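You operate a simulated robot arm through the tools that you are given. There is no shell and no other tool. Be economical: measure what you need, move in short steps, check, and stop when the job is done.

Carry out the task below with a simulated two-armed robot. There is one attempt and no reset: what you move stays moved.

## Task
Get the washer ready: overflow pipe and strainer in, cover down, unlock, switch on and fill the tank.
Fine: padlock stays on till the cover is down, then goes on the padlock pin; press start and wait for ready.

It is judged by the outcome, as a careful person would: the job done as asked, and still so three seconds after it is handed in. It fails if anything else is knocked over, pushed out of place, dropped, spilled or broken. Lids that push on must go on centred and level and be pressed home; caps that screw on are set level and turned clockwise until they are tight.

## Robot
Two 7-joint arms with two-finger grippers on one trunk, on a base that drives. Base frame: it is fixed to the floor where the robot stands at the start and does not move with it; the origin is under the middle of the robot, x ahead of it, y to its left, z up. Units: m, degrees, N and s.
The left shoulder is at the start at [0.078, 0.151, 0.988], the right one opposite. With the tool pointing down near the work surface each hand reaches from about 0.1 to 0.78 m from the robot's upright axis, wherever it stands, measured 20 degrees to its own side. Places, roughly: blue basket [0.75, -1, 1]; cover [0.7, -0.5, 1.6]; program selector [0.4, -0.7, 0.8]; seat of the tank ledge [0.6, -0.4, 0.8]; tank drain [0.6, -0.7, 0.7]; washer [0.7, -0.5, 0.9]; washer isolator [0.3, -0.3, 0.6]. Payload 2.54 kg a hand.
Tool frame (each hand has its own): the origin (TCP) lies between the finger pads and is the grasp point; the fingertips stand 0.03 m ahead of it; z points along the fingers, y is the line along which they close. The gripper opens to 0.116 m. The gripper's body begins 0.095 m behind the TCP.
Orientation is told as [roll, pitch, yaw] about the base's x, y, z axes, in that order, counted from this pose: with the fingers straight down and closing along the base's y, the tool's x points along the base's -x, its y along +y and its z along -z.

## Interface
- The arms move only by the tool step_arm. It takes "left_rows", "right_rows" or both (then of equal length, played together; a hand with none holds still); each is a list of rows, each an object of numbers (a shift or turn left out is 0, a gripper value left out holds the last): "dx", "dy", "dz": the shift along the base's x, y, z in units of 30 mm (1.0 is 30 mm); "ax", "ay", "az": the turn, a rotation vector about the base's x, y, z in units of 4 degrees (1.0 is 4 degrees); "jaw": the opening, from 0 (shut) to 1 (fully open). In form: [{"dx": .., "dy": .., "dz": .., "ax": .., "ay": .., "az": .., "jaw": ..}, ...]. A call has 1 to 20 rows; each row shifts and turns the commanded pose from where the row before left it. A call with a number of a shift or a turn outside -1 to 1 is refused whole. Rows are played at 5 a second. More than 0.05 m and 8.6 degrees between two rows, or a gripper value outside its range, and nothing of the call is played. A pose out of reach is approached as far as the arm can. The call stops where the force on the tool passes 40 N (or 10 N more than at its start, if that is more) or the arm is blocked; 0.2 s more then pass. Each finger travels about 0.072 m/s and halts on what it meets, pressing with about 43 N; the grip force reading is that of the motor and also rises with nothing between the fingers. The clock runs only during rows and for 0.2 s after the last one: add rows that do not move to give the fingers time. It gives the time, the measured TCP pose, the force on the tool (base axes), the opening and the grip force at its end, in the units of the frame above (readings bear some noise), with the torque about the TCP (base axes, N m) and any sound that the robot's microphone picked up.
- Cameras (640 x 400 px; columns grow to the right, rows downward): "scene" is now at [0.1573, -0.0286, 1.1524]; the picture's right is [-0.33, -0.95, 0.00], its down [-0.25, 0.08, -0.97] and it looks along [0.91, -0.31, -0.26] (base axes); focal length 214 px, centre (320, 200). "left" rides on the left gripper at [0.069, 0.015, -0.122] in its tool frame; the picture's right is [-0.21, 0.98, 0.00], its down [-0.83, -0.18, -0.53] and it looks along [-0.52, -0.11, 0.85] (tool axes); focal length 251 px, centre (320, 200). "right" rides on the right gripper at [0.069, -0.015, -0.122] in its tool frame; the picture's right is [0.21, 0.98, 0.00], its down [-0.83, 0.18, -0.53] and it looks along [-0.52, 0.11, 0.85] (tool axes); focal length 251 px, centre (320, 200). There is no depth. A picture from a camera that has moved, and an enlarged one, comes with that camera's place and axes in the base frame and with its lens. The place of the scene camera against the robot may be out by one fixed shift of up to 0.018 m in any direction.
- capture(camera): a new picture of that camera. The clock stands still meanwhile.
- slide_trunk(by): slides the trunk up (or, below 0, down) by that many m; the arms and the scene camera ride with it, the base frame stays. It gives what a move gives, with no picture.
- base_move(legs): drives the robot by 1 to 6 legs, each [ahead, left, turn to the left] in m, m and degrees, along the robot's own axes; the way and the turn of a leg run together, so that a leg with both is an arc; at most 1.5 m and 180 degrees a leg. The arms and the cameras ride along, it lands a little off, and it stops where it bumps. It gives what a move gives.
- turn_head(pan, tilt): turns the head with the scene camera to pan (to the left, within 80 degrees either way) and tilt (down, from -29 to 69), counted from straight ahead of the robot. It gives what a move gives.
- inspect(camera, box): a new picture of the part [left, top, right, bottom] of that camera's present view, enlarged. The clock stands still meanwhile.
- close_job(): hands the job in; it is judged then, once.

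Go step by step. Nothing tells you exact positions but the pictures and the camera data: compare them with the known pose of the tool, close in by small moves and look again before you grip or let go. The budget is 120 turns and 108 pictures, counting those below and the enlarged ones. Unless the task says otherwise, let go and move clear before handing in, and close with one line.

The tools are called after "Request:" as a command line: name --argument value ..., lists and objects as JSON in quotes. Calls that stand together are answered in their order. step_arm: Moves the arms, as the interface text tells. Its arguments: {"type":"object","properties":{"left_rows":{"type":"array"},"right_rows":{"type":"array"}},"required":[]} The other tools are called the same way: slide_trunk (by) slides the trunk up or down; base_move (legs) drives the base; turn_head (pan, tilt) turns the head that bears the scene camera; capture (camera) takes a picture; inspect (camera, box) takes an enlarged picture of a part of a camera's view; close_job () hands the job in.

At the start:

```text
clock: 0.0
left_ee_pos: [0.4047, -0.0395, 1.0009]
left_tool_rot: [0.0, 0.0, 0.0]
left_ft_force: [-0.3, 0.8, -0.1]
left_wrist_torque: [0.02, 0.01, 0.0]
left_finger_gap: 0.1162
left_grip_force: 0.0
right_ee_pos: [0.2917, -0.3835, 0.9992]
right_tool_rot: [0.1, 0.0, 0.1]
right_ft_force: [-0.2, 0.1, -0.8]
right_wrist_torque: [0.01, 0.04, -0.04]
right_finger_gap: 0.1161
right_grip_force: 0.2
trunk travel left (down, up): [-0.225, 0.064]
robot x, y, heading: [-0.0009, 0.0023, -0.0]
head pan, tilt: [-19.0, 15.1]
```

scene: 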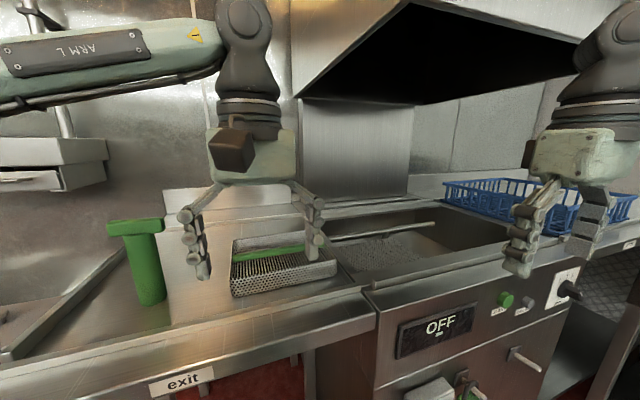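
right: 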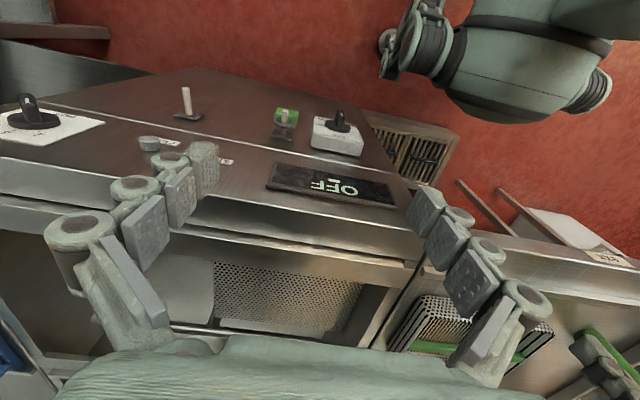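
left: 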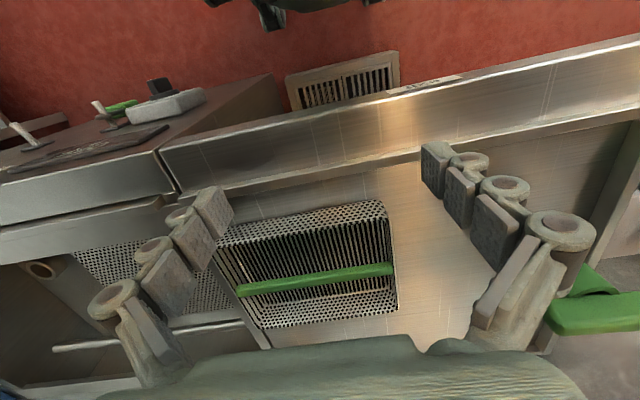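

I see the green overflow pipe standing on the exit table, the strainer basket with green handle, the open hood above the tank, and the panel with OFF display. I'll take closer looks first.

Request:
inspect --camera "scene" --box '[80, 180, 360, 355]'

Request:
inspect --camera "scene" --box '[360, 200, 640, 400]'

Request:
turn_head --pan -40 --tilt 40

Request:
capture --camera "scene"

```text
2.29 times, centred on (220, 268) of scene
camera zoom: at [0.1573, -0.0286, 1.1524], right [-0.33, -0.95, 0.0], down [-0.25, 0.08, -0.97], along [0.91, -0.31, -0.26], focal length 490 px, centre (549, 46)
```

zoom: 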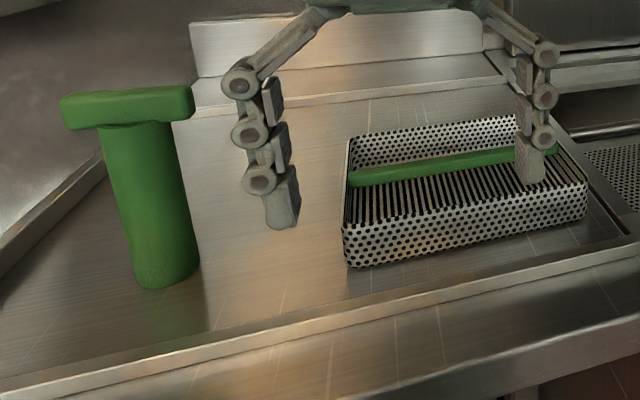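

```text
2.00 times, centred on (500, 300) of scene
camera zoom: at [0.1573, -0.0286, 1.1524], right [-0.33, -0.95, 0.0], down [-0.25, 0.08, -0.97], along [0.91, -0.31, -0.26], focal length 429 px, centre (-40, 0)
```

zoom: 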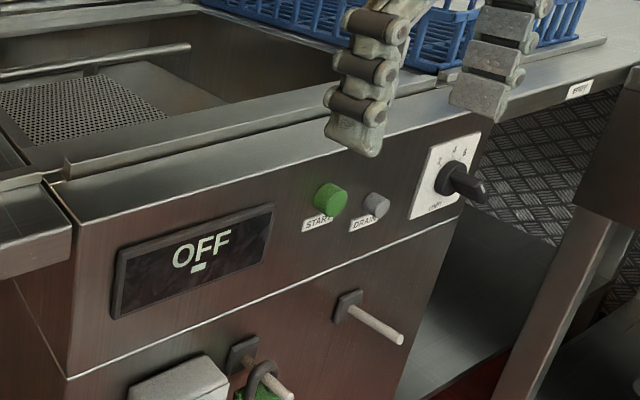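

```text
clock: 0.9
left_ee_pos: [0.4056, -0.0388, 0.9997]
left_tool_rot: [0.0, 0.0, -0.1]
left_ft_force: [-0.2, -0.4, 0.3]
left_wrist_torque: [0.01, 0.01, 0.01]
left_finger_gap: 0.1161
left_grip_force: 0.1
right_ee_pos: [0.2921, -0.3833, 0.9997]
right_tool_rot: [0.0, 0.0, 0.0]
right_ft_force: [0.4, 0.2, 0.3]
right_wrist_torque: [-0.03, 0.0, -0.01]
right_finger_gap: 0.1161
right_grip_force: 0.1
trunk travel left (down, up): [-0.225, 0.064]
robot x, y, heading: [0.0001, -0.0043, 0.2]
head pan, tilt: [-40.0, 40.0]
```

```text
102 pictures are left
camera scene: at [0.1342, -0.0528, 1.1131], right [-0.64, -0.77, 0.0], down [-0.49, 0.41, -0.77], along [0.59, -0.49, -0.64], focal length 214 px, centre (320, 200)
```

scene: 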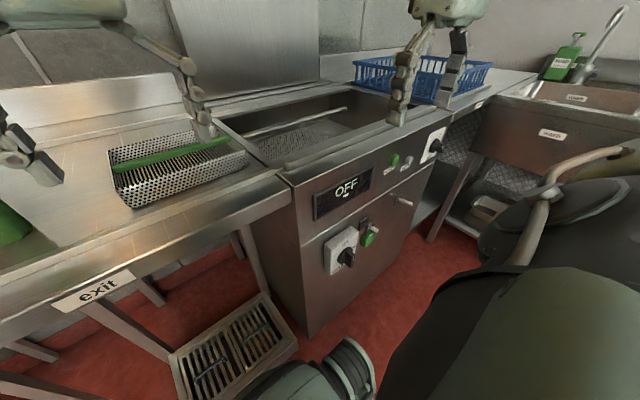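

I see the isolator switch at the left of the machine front with the padlock hanging on its hasp, and a padlock pin to its right. I look closer at both and at the tank.

Request:
inspect --camera "scene" --box '[290, 130, 460, 290]'

Request:
inspect --camera "scene" --box '[210, 60, 410, 190]'

Request:
turn_head --pan -35 --tilt -20

Request:
capture --camera "scene"

```text
2.50 times, centred on (375, 210) of scene
camera zoom: at [0.1342, -0.0528, 1.1131], right [-0.64, -0.77, 0.0], down [-0.49, 0.41, -0.77], along [0.59, -0.49, -0.64], focal length 536 px, centre (182, 175)
```

zoom: 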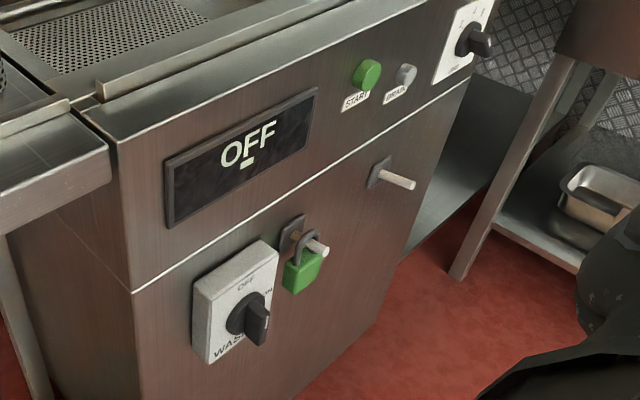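

```text
3.08 times, centred on (310, 125) of scene
camera zoom: at [0.1342, -0.0528, 1.1131], right [-0.64, -0.77, 0.0], down [-0.49, 0.41, -0.77], along [0.59, -0.49, -0.64], focal length 660 px, centre (351, 431)
```

zoom: 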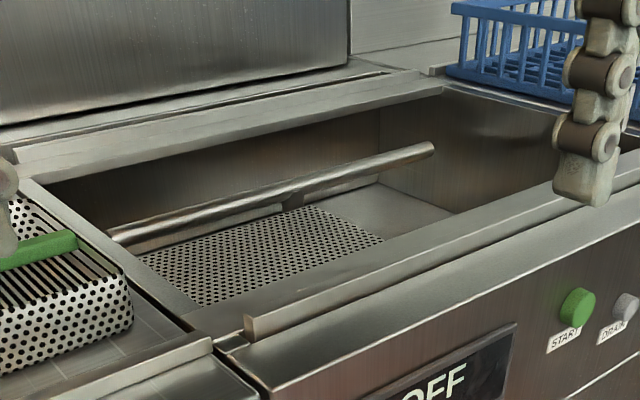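

```text
clock: 2.2
left_ee_pos: [0.4063, -0.0413, 0.9996]
left_tool_rot: [0.0, 0.1, 0.0]
left_ft_force: [0.1, 0.0, -0.1]
left_wrist_torque: [0.02, -0.01, -0.01]
left_finger_gap: 0.1162
left_grip_force: 0.0
right_ee_pos: [0.2914, -0.3849, 1.0006]
right_tool_rot: [0.0, 0.0, 0.0]
right_ft_force: [0.5, 0.0, 0.2]
right_wrist_torque: [-0.02, 0.01, -0.02]
right_finger_gap: 0.1159
right_grip_force: 0.1
trunk travel left (down, up): [-0.225, 0.064]
robot x, y, heading: [-0.002, -0.003, -0.2]
head pan, tilt: [-35.0, -20.0]
```

```text
99 pictures are left
camera scene: at [0.1313, -0.0418, 1.2059], right [-0.57, -0.82, 0.0], down [0.28, -0.2, -0.94], along [0.77, -0.54, 0.34], focal length 214 px, centre (320, 200)
```

scene: 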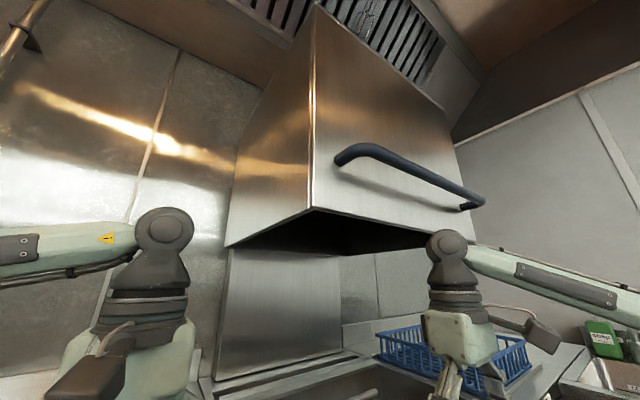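

The cover's handle is about [0.4, -0.5, 1.45]. Now I look at the pipe and strainer to measure them.

Request:
turn_head --pan 8 --tilt 35

Request:
capture --camera "scene"

Request:
step_arm --left_rows '[{"dz": 1, "dy": 1}, {"dz": 1, "dy": 1}, {"dz": 1, "dy": 1}, {"dy": 1}, {"dy": 1}, {"dy": 1}]'

Request:
capture --camera "left"

```text
clock: 3.4
left_ee_pos: [0.4047, -0.04, 1.0005]
left_tool_rot: [0.0, -0.1, 0.0]
left_ft_force: [0.6, 0.2, 0.0]
left_wrist_torque: [0.01, 0.01, 0.01]
left_finger_gap: 0.116
left_grip_force: 0.1
right_ee_pos: [0.2912, -0.3836, 0.9997]
right_tool_rot: [0.0, 0.0, 0.0]
right_ft_force: [0.1, -0.7, 0.4]
right_wrist_torque: [0.02, -0.01, -0.01]
right_finger_gap: 0.1159
right_grip_force: 0.1
trunk travel left (down, up): [-0.225, 0.064]
robot x, y, heading: [-0.0012, 0.0015, -0.1]
head pan, tilt: [8.0, 35.0]
```

```text
98 pictures are left
camera scene: at [0.1562, 0.014, 1.1206], right [0.14, -0.99, 0.0], down [-0.57, -0.08, -0.82], along [0.81, 0.11, -0.57], focal length 214 px, centre (320, 200)
```

scene: 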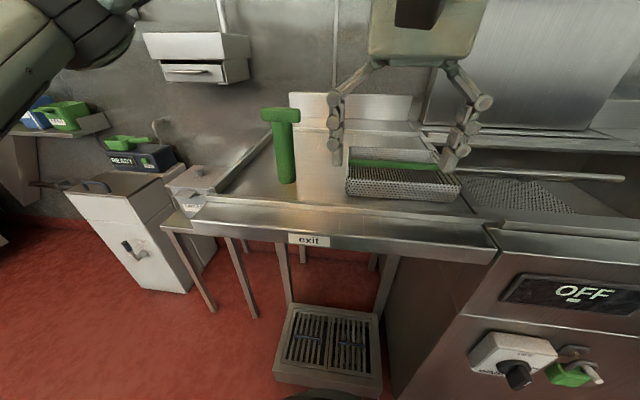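

```text
clock: 4.8
left_ee_pos: [0.404, 0.1421, 1.0909]
left_tool_rot: [0.0, 0.0, 0.0]
left_ft_force: [0.0, -0.1, 0.1]
left_wrist_torque: [0.01, -0.01, 0.0]
left_finger_gap: 0.1162
left_grip_force: 0.0
right_ee_pos: [0.2905, -0.3838, 1.0009]
right_tool_rot: [-0.1, 0.0, -0.1]
right_ft_force: [0.0, 0.1, 1.2]
right_wrist_torque: [-0.02, 0.0, 0.03]
right_finger_gap: 0.116
right_grip_force: 0.0
trunk travel left (down, up): [-0.225, 0.064]
robot x, y, heading: [0.0044, 0.0024, -0.1]
head pan, tilt: [8.0, 35.0]
```

```text
97 pictures are left
camera left: at [0.3351, 0.1579, 1.2137], right [0.21, 0.98, 0.0], down [0.83, -0.18, 0.53], along [0.52, -0.12, -0.85], focal length 251 px, centre (320, 200)
```

left: 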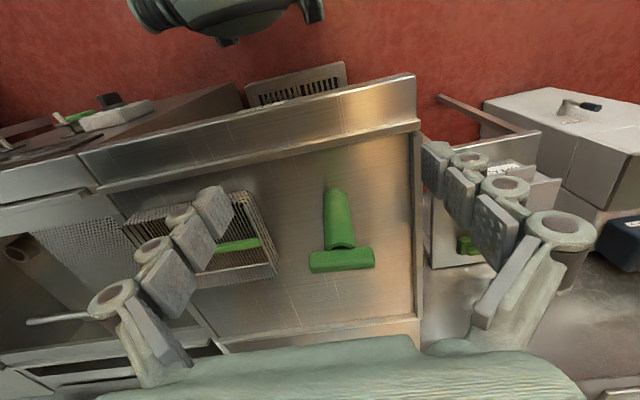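

The pipe's T-bar is about [0.541, 0.136, 1.02], running along y and about 0.07 long; the table lies at z≈0.88. I bring the left hand above it and check.

Request:
step_arm --left_rows '[{"dx": 1}, {"dx": 1}, {"dx": 1}, {"dx": 1}, {"dx": 0.5, "dz": -0.3}]'

Request:
capture --camera "left"

Request:
capture --camera "scene"

```text
clock: 6.0
left_ee_pos: [0.5397, 0.1415, 1.0811]
left_tool_rot: [0.0, 0.0, 0.0]
left_ft_force: [0.1, 0.2, -0.5]
left_wrist_torque: [-0.01, 0.0, -0.01]
left_finger_gap: 0.1155
left_grip_force: 0.2
right_ee_pos: [0.2914, -0.3842, 0.9996]
right_tool_rot: [0.0, 0.0, 0.1]
right_ft_force: [0.0, 0.3, 0.1]
right_wrist_torque: [0.01, 0.0, 0.01]
right_finger_gap: 0.1161
right_grip_force: 0.1
trunk travel left (down, up): [-0.225, 0.064]
robot x, y, heading: [0.0006, -0.0029, -0.3]
head pan, tilt: [8.0, 35.0]
```

```text
96 pictures are left
camera left: at [0.4712, 0.1572, 1.2017], right [0.21, 0.98, 0.0], down [0.83, -0.18, 0.53], along [0.52, -0.11, -0.85], focal length 251 px, centre (320, 200)
```

left: 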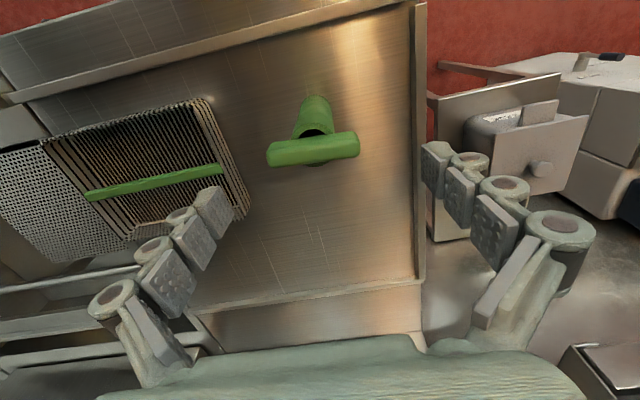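

```text
95 pictures are left
camera scene: at [0.1564, 0.0141, 1.1205], right [0.14, -0.99, 0.0], down [-0.57, -0.08, -0.82], along [0.81, 0.11, -0.57], focal length 214 px, centre (320, 200)
```

scene: 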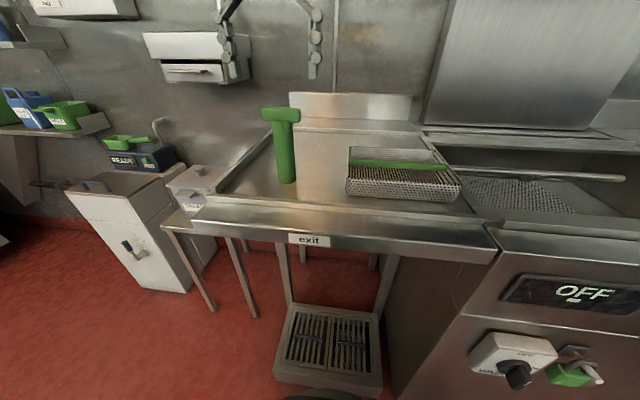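

The T-bar is at about [0.539, 0.138, 1.014], yawed some -8 degrees. I go down over it and grip by its ends.

Request:
step_arm --left_rows '[{"dz": -1, "az": -1, "dy": -0.1}, {"dz": -1, "az": -0.8}, {"dz": -0.2}, {"jaw": 0.5}, {"jaw": 0.5}, {"jaw": 0.5}, {"jaw": 0.3}, {"jaw": 0.3}, {"jaw": 0.3}, {}, {}]'

Request:
capture --camera "left"

Request:
capture --camera "scene"

```text
clock: 8.4
left_ee_pos: [0.539, 0.1362, 1.0146]
left_tool_rot: [0.0, 0.1, -7.2]
left_ft_force: [0.5, 0.8, 2.1]
left_wrist_torque: [0.06, -0.08, 0.03]
left_finger_gap: 0.071
left_grip_force: 43.0
right_ee_pos: [0.2908, -0.3846, 1.0016]
right_tool_rot: [-0.1, -0.1, 0.0]
right_ft_force: [-0.3, -0.7, -0.4]
right_wrist_torque: [0.02, 0.02, 0.04]
right_finger_gap: 0.1164
right_grip_force: 0.1
trunk travel left (down, up): [-0.225, 0.064]
robot x, y, heading: [0.0025, 0.0007, 0.1]
head pan, tilt: [8.0, 35.0]
```

```text
94 pictures are left
camera left: at [0.4733, 0.1618, 1.1374], right [0.33, 0.94, 0.0], down [0.8, -0.28, 0.53], along [0.5, -0.18, -0.85], focal length 251 px, centre (320, 200)
```

left: 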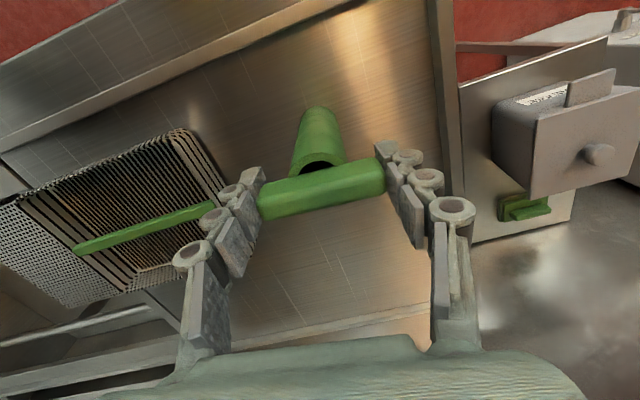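

```text
93 pictures are left
camera scene: at [0.1561, 0.014, 1.1206], right [0.14, -0.99, 0.0], down [-0.57, -0.08, -0.82], along [0.81, 0.11, -0.57], focal length 214 px, centre (320, 200)
```

scene: 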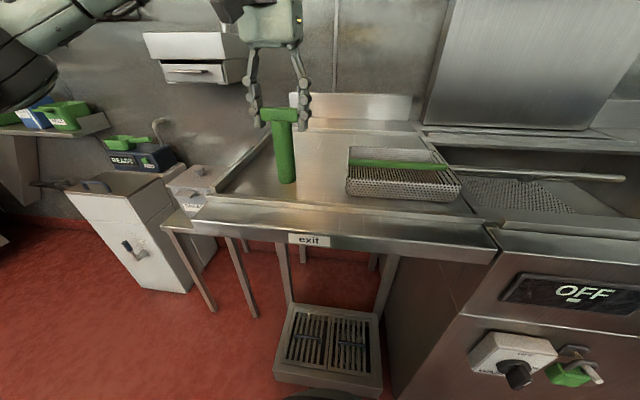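

Gripped (gap 0.071). I lift the pipe clear, draw it back and up, then look before driving right.

Request:
step_arm --left_rows '[{"dz": 0.5}, {"dz": 1}, {"dz": 1}, {"dz": 1}, {"dz": 1}, {"dz": 1, "dx": -0.5}, {"dx": -1}, {"dx": -1}, {"dx": -1}]'

Request:
base_move --legs '[[0, -0.25, 0]]'

Request:
turn_head --pan -20 --tilt 35

Request:
capture --camera "scene"

```text
clock: 10.4
left_ee_pos: [0.4359, 0.1392, 1.1804]
left_tool_rot: [0.0, 0.0, -7.1]
left_ft_force: [0.2, 0.7, -1.1]
left_wrist_torque: [-0.03, -0.04, -0.01]
left_finger_gap: 0.0707
left_grip_force: 42.7
right_ee_pos: [0.2913, -0.3835, 1.0008]
right_tool_rot: [-0.1, 0.0, 0.0]
right_ft_force: [-0.1, -0.4, -0.3]
right_wrist_torque: [0.03, 0.03, -0.01]
right_finger_gap: 0.1159
right_grip_force: 0.0
trunk travel left (down, up): [-0.225, 0.064]
robot x, y, heading: [-0.0, -0.0026, -0.2]
head pan, tilt: [8.0, 35.0]
```

```text
clock: 13.4
left_ee_pos: [0.4364, -0.113, 1.1803]
left_tool_rot: [0.0, 0.1, -6.9]
left_ft_force: [-0.8, 0.0, -1.8]
left_wrist_torque: [0.03, -0.02, -0.02]
left_finger_gap: 0.0708
left_grip_force: 43.0
right_ee_pos: [0.2932, -0.6336, 0.9993]
right_tool_rot: [-0.1, 0.0, 0.2]
right_ft_force: [0.1, -0.2, 0.1]
right_wrist_torque: [0.04, 0.01, -0.02]
right_finger_gap: 0.1159
right_grip_force: 0.1
trunk travel left (down, up): [-0.225, 0.064]
robot x, y, heading: [-0.0005, -0.2522, 0.1]
head pan, tilt: [8.0, 35.0]
```

```text
clock: 14.4
left_ee_pos: [0.4364, -0.111, 1.1805]
left_tool_rot: [0.1, -0.1, -6.9]
left_ft_force: [0.1, 0.1, -1.4]
left_wrist_torque: [0.02, -0.01, 0.02]
left_finger_gap: 0.0709
left_grip_force: 42.9
right_ee_pos: [0.2913, -0.6341, 1.0003]
right_tool_rot: [0.0, 0.0, 0.1]
right_ft_force: [0.1, 0.7, 0.7]
right_wrist_torque: [0.0, -0.01, 0.0]
right_finger_gap: 0.1157
right_grip_force: 0.1
trunk travel left (down, up): [-0.225, 0.064]
robot x, y, heading: [0.0015, -0.2516, 0.6]
head pan, tilt: [-20.0, 35.0]
```

```text
92 pictures are left
camera scene: at [0.1524, -0.2791, 1.1205], right [-0.34, -0.94, 0.0], down [-0.54, 0.19, -0.82], along [0.77, -0.28, -0.57], focal length 214 px, centre (320, 200)
```

scene: 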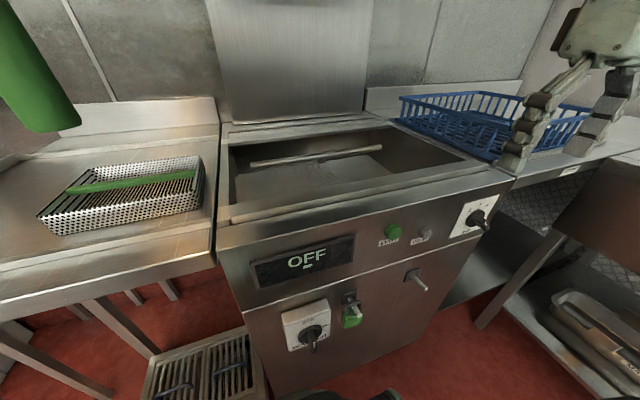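

The tank opening is ahead; the drain is not visible yet. I drive a bit further right and look into the tank from the right wrist camera.

Request:
base_move --legs '[[0, -0.23, 0]]'

Request:
slide_trunk --by 0.06

Request:
turn_head --pan -5 --tilt 45

Request:
step_arm --right_rows '[{"dx": 1, "dz": 0.7}, {"dx": 1, "dz": 0.7}, {"dx": 1, "dz": 0.6}, {"dx": 1, "dy": 1}, {"dx": 1, "dy": 1}, {"dy": 1}]'

Request:
capture --camera "scene"

Request:
capture --camera "right"

```text
clock: 15.9
left_ee_pos: [0.435, -0.1694, 1.1808]
left_tool_rot: [-0.1, 0.3, -5.9]
left_ft_force: [-5.2, 10.8, -4.3]
left_wrist_torque: [-1.58, -0.67, 0.05]
left_finger_gap: 0.0707
left_grip_force: 42.8
right_ee_pos: [0.2938, -0.7017, 1.0006]
right_tool_rot: [-0.2, 0.0, 0.3]
right_ft_force: [-0.4, 0.5, 0.1]
right_wrist_torque: [-0.04, -0.01, 0.0]
right_finger_gap: 0.1161
right_grip_force: 0.1
trunk travel left (down, up): [-0.225, 0.064]
robot x, y, heading: [0.001, -0.327, 0.3]
head pan, tilt: [-20.0, 35.0]
stopped in leg 1: the robot was blocked; the commanded pose is now the measured one
```

```text
clock: 16.6
left_ee_pos: [0.4378, -0.1675, 1.2238]
left_tool_rot: [0.6, 0.9, -5.6]
left_ft_force: [2.4, 13.3, 1.2]
left_wrist_torque: [-1.04, 0.17, 0.04]
left_finger_gap: 0.0706
left_grip_force: 42.6
right_ee_pos: [0.2951, -0.702, 1.0465]
right_tool_rot: [-0.2, 0.2, 0.5]
right_ft_force: [0.9, -0.4, -0.4]
right_wrist_torque: [0.04, -0.01, 0.02]
right_finger_gap: 0.1162
right_grip_force: 0.0
trunk travel left (down, up): [-0.271, 0.018]
robot x, y, heading: [-0.0017, -0.3205, 0.3]
head pan, tilt: [-20.0, 35.0]
stopped: the force on the tool passed its limit at 48 N (the readings are from after the stop); the commanded pose is now the measured one
```

```text
clock: 17.4
left_ee_pos: [0.4371, -0.1678, 1.2219]
left_tool_rot: [0.5, 0.8, -5.8]
left_ft_force: [3.4, 18.0, 1.5]
left_wrist_torque: [-1.51, 0.25, 0.08]
left_finger_gap: 0.0707
left_grip_force: 43.3
right_ee_pos: [0.2943, -0.7017, 1.0462]
right_tool_rot: [0.0, 0.1, 0.5]
right_ft_force: [0.1, -0.2, -0.5]
right_wrist_torque: [0.02, 0.01, 0.0]
right_finger_gap: 0.1157
right_grip_force: 0.1
trunk travel left (down, up): [-0.271, 0.018]
robot x, y, heading: [-0.0028, -0.3208, 0.2]
head pan, tilt: [-5.0, 45.0]
```

```text
clock: 18.2
left_ee_pos: [0.4365, -0.168, 1.2224]
left_tool_rot: [1.0, 0.9, -5.2]
left_ft_force: [2.6, 4.0, -4.7]
left_wrist_torque: [-0.14, 0.18, 0.11]
left_finger_gap: 0.0707
left_grip_force: 43.8
right_ee_pos: [0.3607, -0.7008, 1.0991]
right_tool_rot: [-0.1, 0.0, 0.9]
right_ft_force: [0.3, -0.2, -0.2]
right_wrist_torque: [-0.03, -0.01, 0.01]
right_finger_gap: 0.1159
right_grip_force: 0.1
trunk travel left (down, up): [-0.271, 0.018]
robot x, y, heading: [-0.0022, -0.3234, 0.4]
head pan, tilt: [-5.0, 45.0]
stopped in row 3 (left hand): the force on the tool passed its limit at 52 N (the readings are from after the stop); the commanded pose is now the measured one
```

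```text
91 pictures are left
camera scene: at [0.1458, -0.3258, 1.152], right [-0.08, -1.0, 0.0], down [-0.7, 0.06, -0.71], along [0.71, -0.06, -0.7], focal length 214 px, centre (320, 200)
```

scene: 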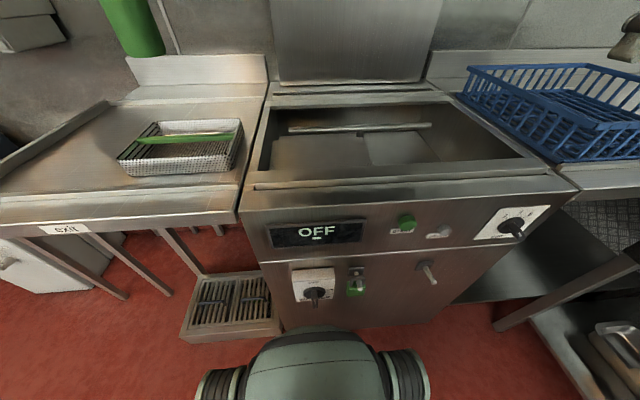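

```text
90 pictures are left
camera right: at [0.2933, -0.718, 1.2223], right [-0.23, 0.97, 0.0], down [0.82, 0.2, 0.53], along [0.52, 0.12, -0.85], focal length 251 px, centre (320, 200)
```

right: 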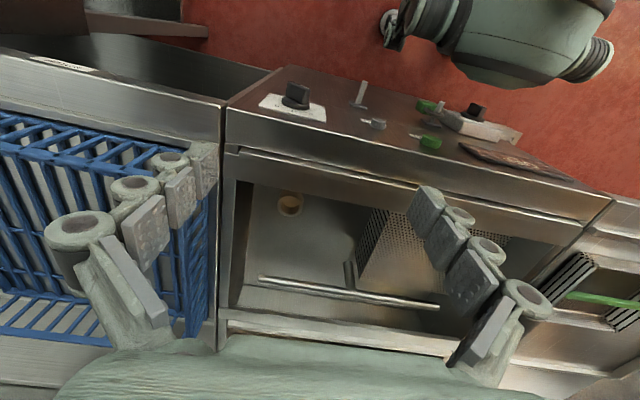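

The left hand's wrist brushed the raised cover's side; the pipe is still held. I back the left hand off (left, back and down) and then look up at the cover to get its lower edge.

Request:
step_arm --left_rows '[{"dy": 1}, {"dy": 1}, {"dx": -1}, {"dx": -1}, {"dx": -1}, {"dx": -1}, {"dx": -0.5, "dz": -1}, {"dz": -1}]'

Request:
turn_head --pan -15 --tilt -15

Request:
capture --camera "scene"

Request:
capture --camera "left"

```text
clock: 20.0
left_ee_pos: [0.3034, -0.1127, 1.1576]
left_tool_rot: [0.9, 0.6, -5.3]
left_ft_force: [0.9, -0.1, -0.8]
left_wrist_torque: [0.01, 0.03, -0.04]
left_finger_gap: 0.0707
left_grip_force: 42.5
left hand out of reach, approached as far as the arm can: row 6
right_ee_pos: [0.3618, -0.7012, 1.0981]
right_tool_rot: [-0.2, 0.1, 0.8]
right_ft_force: [-0.2, -0.7, -0.1]
right_wrist_torque: [0.0, 0.03, -0.01]
right_finger_gap: 0.1157
right_grip_force: 0.0
trunk travel left (down, up): [-0.271, 0.018]
robot x, y, heading: [-0.0016, -0.321, 0.4]
head pan, tilt: [-5.0, 45.0]
```

```text
clock: 21.3
left_ee_pos: [0.3009, -0.1138, 1.157]
left_tool_rot: [0.9, 0.6, -5.2]
left_ft_force: [-0.3, 0.1, -1.5]
left_wrist_torque: [-0.03, 0.0, -0.02]
left_finger_gap: 0.0707
left_grip_force: 42.4
right_ee_pos: [0.3621, -0.7007, 1.0987]
right_tool_rot: [-0.3, 0.0, 0.9]
right_ft_force: [0.2, 0.2, -0.7]
right_wrist_torque: [-0.02, 0.0, 0.01]
right_finger_gap: 0.116
right_grip_force: 0.0
trunk travel left (down, up): [-0.271, 0.018]
robot x, y, heading: [0.0017, -0.3235, 0.2]
head pan, tilt: [-15.0, -15.0]
```

```text
89 pictures are left
camera scene: at [0.1408, -0.3391, 1.2457], right [-0.25, -0.97, 0.0], down [0.26, -0.07, -0.96], along [0.93, -0.25, 0.26], focal length 214 px, centre (320, 200)
```

scene: 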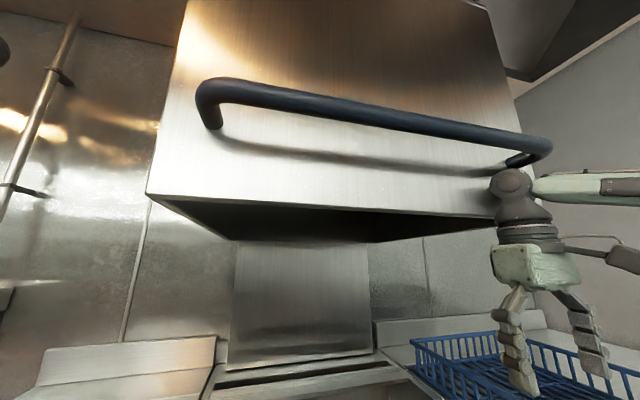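

```text
88 pictures are left
camera left: at [0.2364, -0.094, 1.2809], right [0.3, 0.95, 0.01], down [0.81, -0.27, 0.52], along [0.5, -0.15, -0.85], focal length 251 px, centre (320, 200)
```

left: 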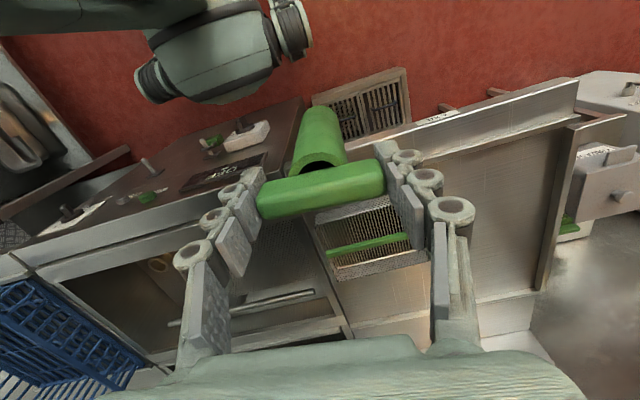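

Cover lower edge is z≈1.31, front x≈0.40, left side y≈-0.215; handle about x 0.35, z 1.39. I lower both hands and keep them in front of it, then drive right.

Request:
step_arm --left_rows '[{"dz": -1}, {"dz": -1}, {"dz": -1}]' --right_rows '[{"dx": -1, "dz": -0.5}, {"dx": -1, "dz": -0.5}, {"dz": -0.5}]'

Request:
base_move --legs '[[0, -0.28, 0]]'

Request:
turn_head --pan -5 --tilt 40

Request:
capture --camera "scene"

Request:
capture --camera "left"

```text
clock: 22.1
left_ee_pos: [0.3077, -0.1131, 1.0648]
left_tool_rot: [0.8, 1.0, -5.2]
left_ft_force: [0.5, 0.9, -0.9]
left_wrist_torque: [0.01, -0.01, 0.02]
left_finger_gap: 0.0707
left_grip_force: 42.5
right_ee_pos: [0.3053, -0.7008, 1.0509]
right_tool_rot: [-0.1, 0.6, 0.7]
right_ft_force: [-0.1, 0.6, -0.3]
right_wrist_torque: [0.01, -0.03, 0.01]
right_finger_gap: 0.1162
right_grip_force: 0.1
trunk travel left (down, up): [-0.271, 0.018]
robot x, y, heading: [0.0021, -0.3212, 0.1]
head pan, tilt: [-15.0, -15.0]
```

```text
clock: 25.4
left_ee_pos: [0.309, -0.3984, 1.0646]
left_tool_rot: [0.9, 1.0, -5.5]
left_ft_force: [-0.1, 0.3, -1.1]
left_wrist_torque: [0.01, 0.01, 0.02]
left_finger_gap: 0.0705
left_grip_force: 43.0
right_ee_pos: [0.3068, -0.9843, 1.0526]
right_tool_rot: [-0.1, 0.3, 0.7]
right_ft_force: [-0.2, -0.3, 0.5]
right_wrist_torque: [-0.03, -0.01, 0.04]
right_finger_gap: 0.1162
right_grip_force: 0.0
trunk travel left (down, up): [-0.271, 0.018]
robot x, y, heading: [-0.0034, -0.6029, -0.1]
head pan, tilt: [-15.0, -15.0]
```

```text
clock: 26.6
left_ee_pos: [0.309, -0.3976, 1.0656]
left_tool_rot: [1.0, 1.1, -5.4]
left_ft_force: [0.1, 0.8, -1.8]
left_wrist_torque: [-0.01, -0.02, 0.04]
left_finger_gap: 0.0704
left_grip_force: 43.1
right_ee_pos: [0.3062, -0.9839, 1.0527]
right_tool_rot: [0.0, 0.3, 0.7]
right_ft_force: [0.0, 0.3, 0.4]
right_wrist_torque: [0.0, 0.02, -0.01]
right_finger_gap: 0.1162
right_grip_force: 0.1
trunk travel left (down, up): [-0.271, 0.018]
robot x, y, heading: [0.0011, -0.6012, 0.0]
head pan, tilt: [-5.0, 40.0]
```

```text
87 pictures are left
camera scene: at [0.1547, -0.6089, 1.1587], right [-0.09, -1.0, 0.0], down [-0.64, 0.06, -0.77], along [0.76, -0.07, -0.64], focal length 214 px, centre (320, 200)
```

scene: 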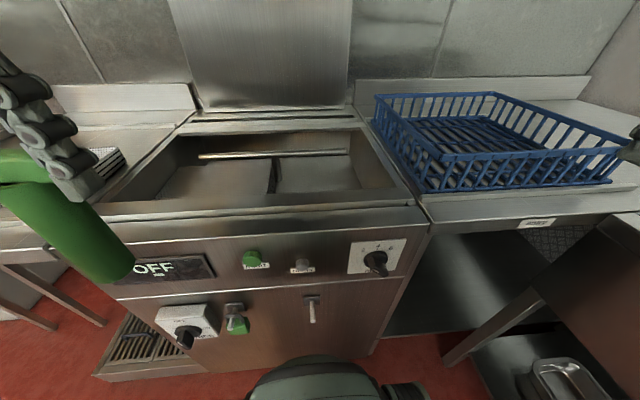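

```text
86 pictures are left
camera left: at [0.2439, -0.3773, 1.1893], right [0.31, 0.95, 0.01], down [0.81, -0.27, 0.52], along [0.49, -0.15, -0.86], focal length 251 px, centre (320, 200)
```

left: 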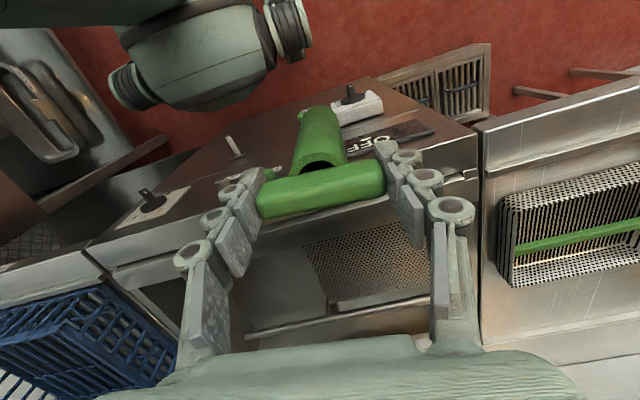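

The drain lies in the deeper right part of the tank. I tilt the hand 45° back while moving it sideways, so the wrist stays in front of the cover, with the pipe's foot leading.

Request:
step_arm --left_rows '[{"ay": -1, "dy": -0.9, "dx": 0.3}, {"ay": -1, "dy": -0.9, "dx": 0.3}, {"ay": -1, "dy": -0.9, "dx": 0.3}, {"ay": -1, "dy": -0.9, "dx": 0.3}, {"ay": -1, "dy": -0.9, "dx": 0.3}, {"ay": -1, "dy": -0.9, "dx": 0.3}, {"ay": -1, "dy": -0.9, "dx": 0.3}, {"ay": -1, "dy": -0.9, "dx": 0.3}, {"ay": -1, "dy": -0.9, "dx": 0.3}, {"ay": -1, "dy": -0.9, "dx": 0.3}, {"ay": -1, "dy": -0.8, "dx": 0.3}, {}]'

Request:
capture --camera "left"

Request:
capture --camera "scene"

```text
clock: 29.4
left_ee_pos: [0.44, -0.6878, 1.08]
left_tool_rot: [1.3, -40.7, 2.1]
left_ft_force: [0.1, 0.3, -1.1]
left_wrist_torque: [-0.02, 0.04, 0.04]
left_finger_gap: 0.0705
left_grip_force: 42.9
right_ee_pos: [0.3069, -0.984, 1.052]
right_tool_rot: [-0.1, 0.5, 0.8]
right_ft_force: [0.2, 0.1, 0.2]
right_wrist_torque: [-0.01, 0.01, 0.01]
right_finger_gap: 0.1157
right_grip_force: 0.0
trunk travel left (down, up): [-0.271, 0.018]
robot x, y, heading: [-0.0008, -0.6027, -0.1]
head pan, tilt: [-5.0, 40.0]
stopped in row 12 (left hand): the arm was blocked; the commanded pose is now the measured one
```

```text
85 pictures are left
camera left: at [0.3061, -0.6793, 1.1282], right [0.11, 0.98, 0.16], down [0.29, -0.18, 0.94], along [0.95, -0.06, -0.3], focal length 251 px, centre (320, 200)
```

left: 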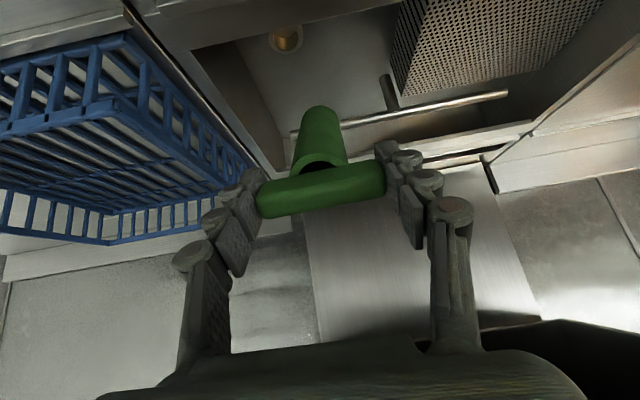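

```text
84 pictures are left
camera scene: at [0.1538, -0.6142, 1.1574], right [-0.15, -0.99, 0.0], down [-0.65, 0.1, -0.76], along [0.75, -0.12, -0.65], focal length 214 px, centre (320, 200)
```

scene: 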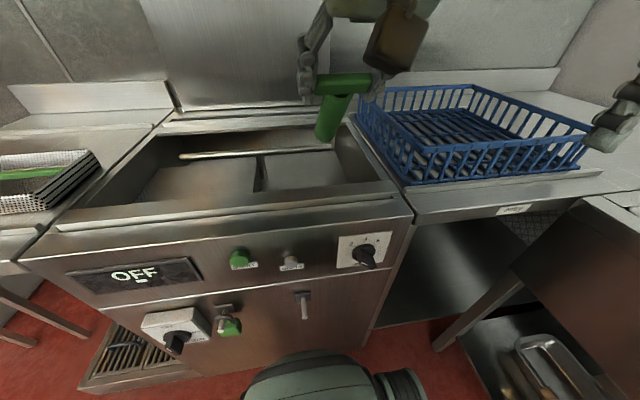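

The left upper wrist seems to press on the head (the scene camera was nudged). I move the hand back left and drive the robot right so the drain is straight ahead.

Request:
step_arm --left_rows '[{"dy": 1}, {"dy": 1}, {"dy": 1}, {"dy": 1}, {"dy": 1}]'

Request:
turn_head --pan -70 --tilt 35

Request:
capture --camera "scene"

```text
clock: 30.6
left_ee_pos: [0.4376, -0.5366, 1.081]
left_tool_rot: [1.2, -40.9, 2.2]
left_ft_force: [0.2, 0.4, -1.8]
left_wrist_torque: [-0.01, 0.07, -0.03]
left_finger_gap: 0.0704
left_grip_force: 43.0
right_ee_pos: [0.3049, -0.984, 1.0524]
right_tool_rot: [-0.2, 0.4, 0.6]
right_ft_force: [0.1, -0.2, -0.6]
right_wrist_torque: [-0.03, -0.01, 0.01]
right_finger_gap: 0.1159
right_grip_force: 0.1
trunk travel left (down, up): [-0.271, 0.018]
robot x, y, heading: [-0.0047, -0.6054, 0.3]
head pan, tilt: [-5.0, 40.0]
```

```text
clock: 32.0
left_ee_pos: [0.4372, -0.5392, 1.08]
left_tool_rot: [1.4, -40.9, 2.2]
left_ft_force: [-0.7, 0.6, -2.4]
left_wrist_torque: [-0.02, 0.1, -0.03]
left_finger_gap: 0.0706
left_grip_force: 43.5
right_ee_pos: [0.307, -0.9838, 1.0529]
right_tool_rot: [-0.2, 0.3, 0.7]
right_ft_force: [0.6, 1.1, 0.3]
right_wrist_torque: [-0.01, -0.03, 0.03]
right_finger_gap: 0.116
right_grip_force: 0.1
trunk travel left (down, up): [-0.271, 0.018]
robot x, y, heading: [0.0013, -0.6051, -0.0]
head pan, tilt: [-70.0, 35.0]
```

```text
83 pictures are left
camera scene: at [0.1542, -0.6344, 1.1735], right [-0.36, -0.93, 0.0], down [-0.47, 0.18, -0.86], along [0.8, -0.31, -0.51], focal length 214 px, centre (320, 200)
```

scene: 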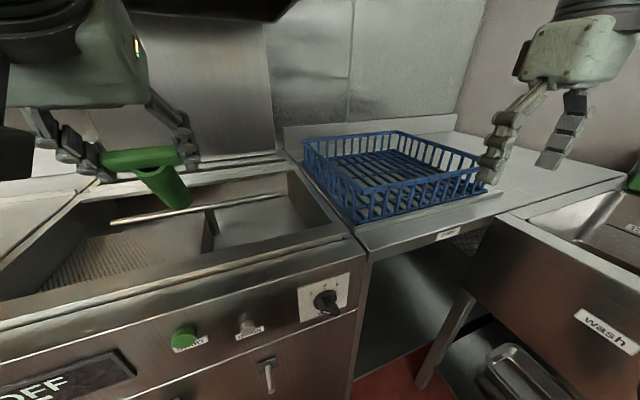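

The head turn was hindered by the arm; I set it back to a moderate pan. The sink is near on the right but there's room for 0.12 m.

Request:
turn_head --pan -15 --tilt 40

Request:
base_move --legs '[[0, -0.12, 0]]'

Request:
capture --camera "scene"

Request:
capture --camera "left"

```text
clock: 33.2
left_ee_pos: [0.437, -0.5369, 1.0818]
left_tool_rot: [1.3, -40.9, 2.2]
left_ft_force: [-0.9, 0.3, -2.3]
left_wrist_torque: [0.01, 0.09, -0.01]
left_finger_gap: 0.0707
left_grip_force: 43.1
right_ee_pos: [0.3072, -0.9832, 1.053]
right_tool_rot: [-0.1, 0.4, 0.8]
right_ft_force: [-0.9, 0.8, 0.8]
right_wrist_torque: [-0.01, -0.01, 0.01]
right_finger_gap: 0.1158
right_grip_force: 0.2
trunk travel left (down, up): [-0.271, 0.018]
robot x, y, heading: [0.0034, -0.6015, 0.2]
head pan, tilt: [-15.0, 40.0]
```

```text
clock: 35.0
left_ee_pos: [0.4373, -0.6576, 1.0814]
left_tool_rot: [1.3, -40.8, 2.1]
left_ft_force: [-0.2, -0.3, -1.7]
left_wrist_torque: [-0.02, 0.04, 0.02]
left_finger_gap: 0.0704
left_grip_force: 43.1
right_ee_pos: [0.3074, -1.1044, 1.0534]
right_tool_rot: [-0.1, 0.4, 0.8]
right_ft_force: [0.1, 0.3, -0.2]
right_wrist_torque: [0.02, -0.04, -0.02]
right_finger_gap: 0.1162
right_grip_force: 0.2
trunk travel left (down, up): [-0.271, 0.018]
robot x, y, heading: [-0.0017, -0.7198, -0.1]
head pan, tilt: [-15.0, 40.0]
```

```text
82 pictures are left
camera scene: at [0.1558, -0.7446, 1.1677], right [-0.26, -0.97, 0.0], down [-0.54, 0.15, -0.83], along [0.8, -0.22, -0.56], focal length 214 px, centre (320, 200)
```

scene: 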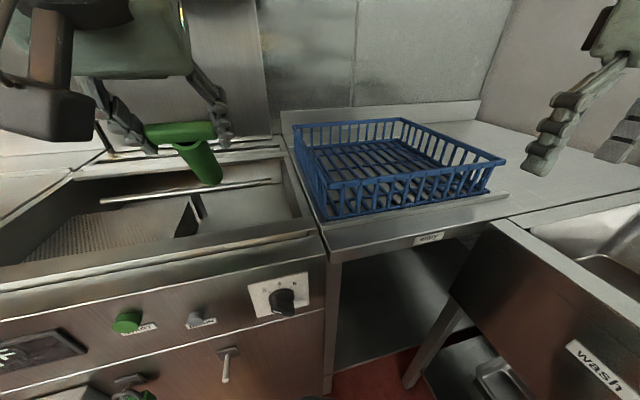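

```text
81 pictures are left
camera left: at [0.3052, -0.6496, 1.1292], right [0.11, 0.98, 0.16], down [0.29, -0.18, 0.94], along [0.95, -0.06, -0.3], focal length 251 px, centre (320, 200)
```

left: 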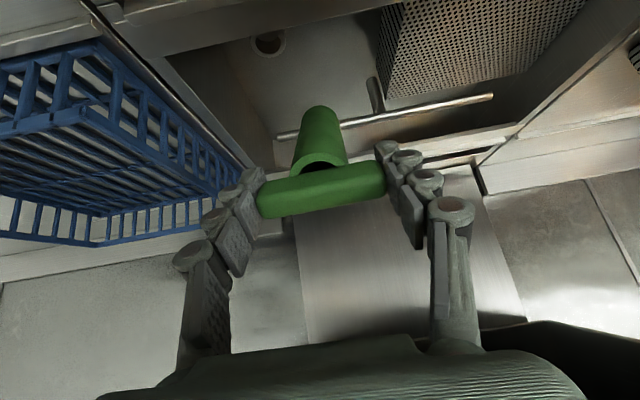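

The drain is near [0.64, -0.715, 0.7]. I advance the tilted pipe over the rim toward it.

Request:
step_arm --left_rows '[{"dx": 0.8, "dy": -0.5, "dz": -0.3}, {"dx": 0.8, "dy": -0.5, "dz": -0.3}, {"dx": 0.8, "dy": -0.5, "dz": -0.3}, {"dx": 0.8, "dy": -0.4, "dz": -0.3}, {"dx": 0.8, "dz": -0.3}, {}]'

Request:
capture --camera "left"

Request:
capture --camera "scene"

```text
clock: 36.4
left_ee_pos: [0.5578, -0.7151, 1.0366]
left_tool_rot: [1.4, -40.8, 2.0]
left_ft_force: [-0.2, 0.3, -1.0]
left_wrist_torque: [-0.01, 0.1, -0.01]
left_finger_gap: 0.0703
left_grip_force: 43.0
right_ee_pos: [0.3066, -1.1037, 1.0527]
right_tool_rot: [-0.1, 0.5, 0.8]
right_ft_force: [0.6, 0.5, -0.5]
right_wrist_torque: [0.01, 0.0, 0.0]
right_finger_gap: 0.1162
right_grip_force: 0.0
trunk travel left (down, up): [-0.271, 0.018]
robot x, y, heading: [0.0028, -0.7233, -0.0]
head pan, tilt: [-15.0, 40.0]
```

```text
80 pictures are left
camera left: at [0.4252, -0.7068, 1.0854], right [0.11, 0.98, 0.16], down [0.29, -0.18, 0.94], along [0.95, -0.06, -0.3], focal length 251 px, centre (320, 200)
```

left: 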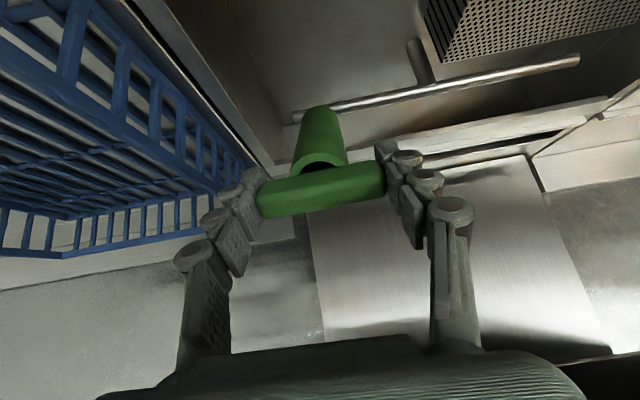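

```text
79 pictures are left
camera scene: at [0.1523, -0.7433, 1.1587], right [-0.26, -0.97, 0.0], down [-0.62, 0.17, -0.77], along [0.74, -0.2, -0.64], focal length 214 px, centre (320, 200)
```

scene: 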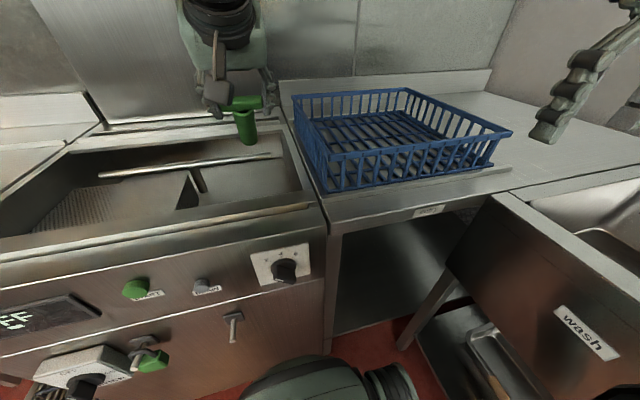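

The pipe's foot is above the tank. I now turn it upright while lowering, stopping with the foot a few cm above the drain.

Request:
step_arm --left_rows '[{"ay": 1, "dx": 0.25, "dz": -0.45}, {"ay": 1, "dx": 0.25, "dz": -0.45}, {"ay": 1, "dx": 0.25, "dz": -0.45}, {"ay": 1, "dx": 0.25, "dz": -0.45}, {"ay": 1, "dx": 0.25, "dz": -0.45}, {"ay": 1, "dx": 0.25, "dz": -0.45}, {"ay": 1, "dx": 0.25, "dz": -0.45}, {"ay": 1, "dx": 0.25, "dz": -0.4}, {"ay": 1, "dx": 0.25, "dz": -0.4}, {"ay": 1, "dx": 0.25, "dz": -0.4}, {}]'

Request:
capture --camera "left"

Request:
capture --camera "scene"

```text
clock: 38.8
left_ee_pos: [0.6322, -0.7153, 0.9053]
left_tool_rot: [2.6, -0.7, 1.6]
left_ft_force: [1.2, 1.0, -1.3]
left_wrist_torque: [0.05, 0.0, 0.02]
left_finger_gap: 0.0706
left_grip_force: 43.2
right_ee_pos: [0.3062, -1.1033, 1.0531]
right_tool_rot: [-0.1, 0.5, 0.7]
right_ft_force: [-0.5, 0.5, -0.3]
right_wrist_torque: [-0.01, -0.02, 0.01]
right_finger_gap: 0.1159
right_grip_force: 0.1
trunk travel left (down, up): [-0.271, 0.018]
robot x, y, heading: [-0.0003, -0.7258, -0.0]
head pan, tilt: [-15.0, 40.0]
```

```text
78 pictures are left
camera left: at [0.5616, -0.7068, 1.0274], right [0.19, 0.98, 0.05], down [0.82, -0.18, 0.54], along [0.53, -0.06, -0.84], focal length 251 px, centre (320, 200)
```

left: 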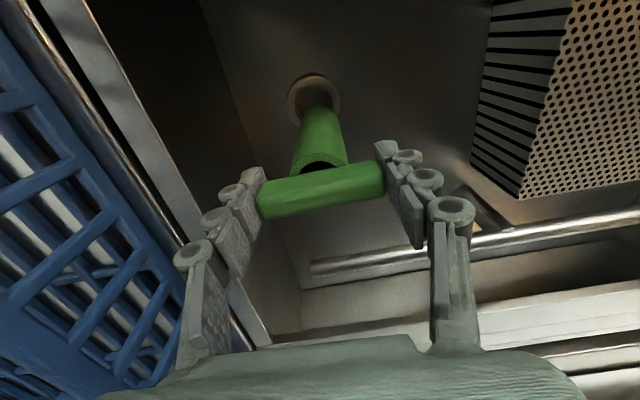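

```text
77 pictures are left
camera scene: at [0.1523, -0.7432, 1.1587], right [-0.26, -0.97, 0.0], down [-0.62, 0.17, -0.77], along [0.74, -0.2, -0.64], focal length 214 px, centre (320, 200)
```

scene: 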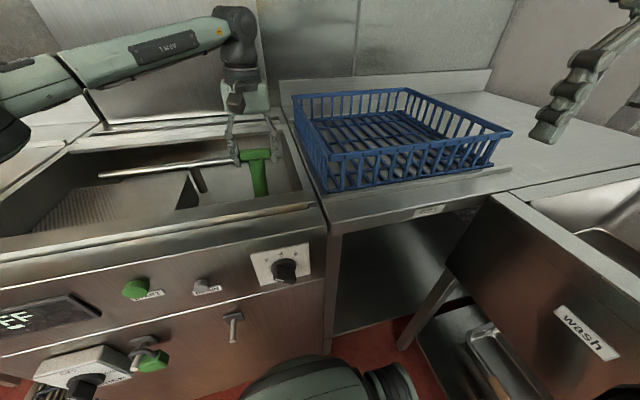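

The drain ring is just beyond the pipe's foot; I take it at about [0.614, -0.711, 0.74]. I level the hand and align.

Request:
step_arm --left_rows '[{"ax": -0.65, "ay": 0.18, "dx": -0.3, "dy": 0.1}, {"dx": -0.2}, {}]'

Request:
inspect --camera "left" --box '[240, 50, 400, 200]'

Request:
inspect --camera "scene" --box '[180, 110, 320, 220]'

```text
clock: 39.6
left_ee_pos: [0.6169, -0.7125, 0.9062]
left_tool_rot: [0.1, 0.0, 1.6]
left_ft_force: [0.3, 0.0, -1.0]
left_wrist_torque: [0.01, -0.02, -0.03]
left_finger_gap: 0.0705
left_grip_force: 42.9
right_ee_pos: [0.3065, -1.1033, 1.0523]
right_tool_rot: [-0.2, 0.5, 0.7]
right_ft_force: [0.4, -0.1, 0.4]
right_wrist_torque: [0.01, 0.0, 0.0]
right_finger_gap: 0.1159
right_grip_force: 0.1
trunk travel left (down, up): [-0.271, 0.018]
robot x, y, heading: [0.0042, -0.7226, 0.1]
head pan, tilt: [-15.0, 40.0]
```

```text
2.67 times, centred on (320, 125) of left
camera zoom: at [0.5486, -0.6982, 1.0283], right [0.19, 0.98, 0.0], down [0.83, -0.16, 0.53], along [0.52, -0.1, -0.85], focal length 670 px, centre (320, 400)
```

zoom: 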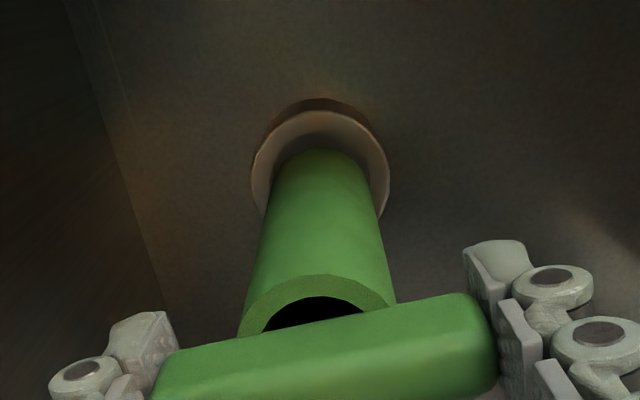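

```text
3.64 times, centred on (250, 165) of scene
camera zoom: at [0.1524, -0.7432, 1.1587], right [-0.26, -0.97, 0.0], down [-0.62, 0.17, -0.77], along [0.74, -0.2, -0.64], focal length 780 px, centre (574, 327)
```

zoom: 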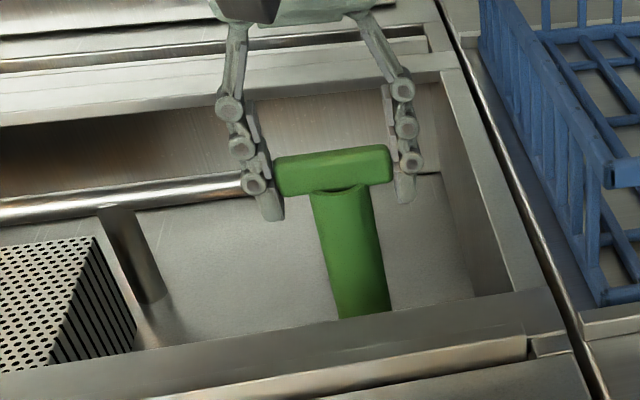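

Foot and drain ring are aligned within a few mm. I lower slowly until contact.

Request:
step_arm --left_rows '[{"dz": -0.4}, {"dz": -0.3}, {"dz": -0.3}]'

Request:
inspect --camera "left" --box '[240, 50, 400, 200]'

```text
clock: 40.4
left_ee_pos: [0.6175, -0.7116, 0.8766]
left_tool_rot: [0.0, -0.1, 1.7]
left_ft_force: [1.0, -0.2, -1.4]
left_wrist_torque: [0.04, 0.0, -0.01]
left_finger_gap: 0.0705
left_grip_force: 43.3
right_ee_pos: [0.3066, -1.1042, 1.0519]
right_tool_rot: [-0.2, 0.4, 0.7]
right_ft_force: [0.2, -0.5, 0.4]
right_wrist_torque: [0.02, -0.03, -0.01]
right_finger_gap: 0.1158
right_grip_force: 0.1
trunk travel left (down, up): [-0.271, 0.018]
robot x, y, heading: [0.0013, -0.7209, -0.1]
head pan, tilt: [-15.0, 40.0]
```

```text
2.67 times, centred on (320, 125) of left
camera zoom: at [0.5483, -0.698, 0.9977], right [0.19, 0.98, 0.0], down [0.83, -0.16, 0.53], along [0.53, -0.1, -0.85], focal length 670 px, centre (320, 400)
```

zoom: 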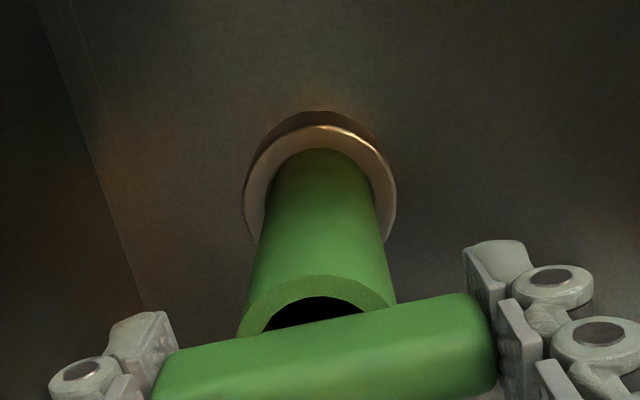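

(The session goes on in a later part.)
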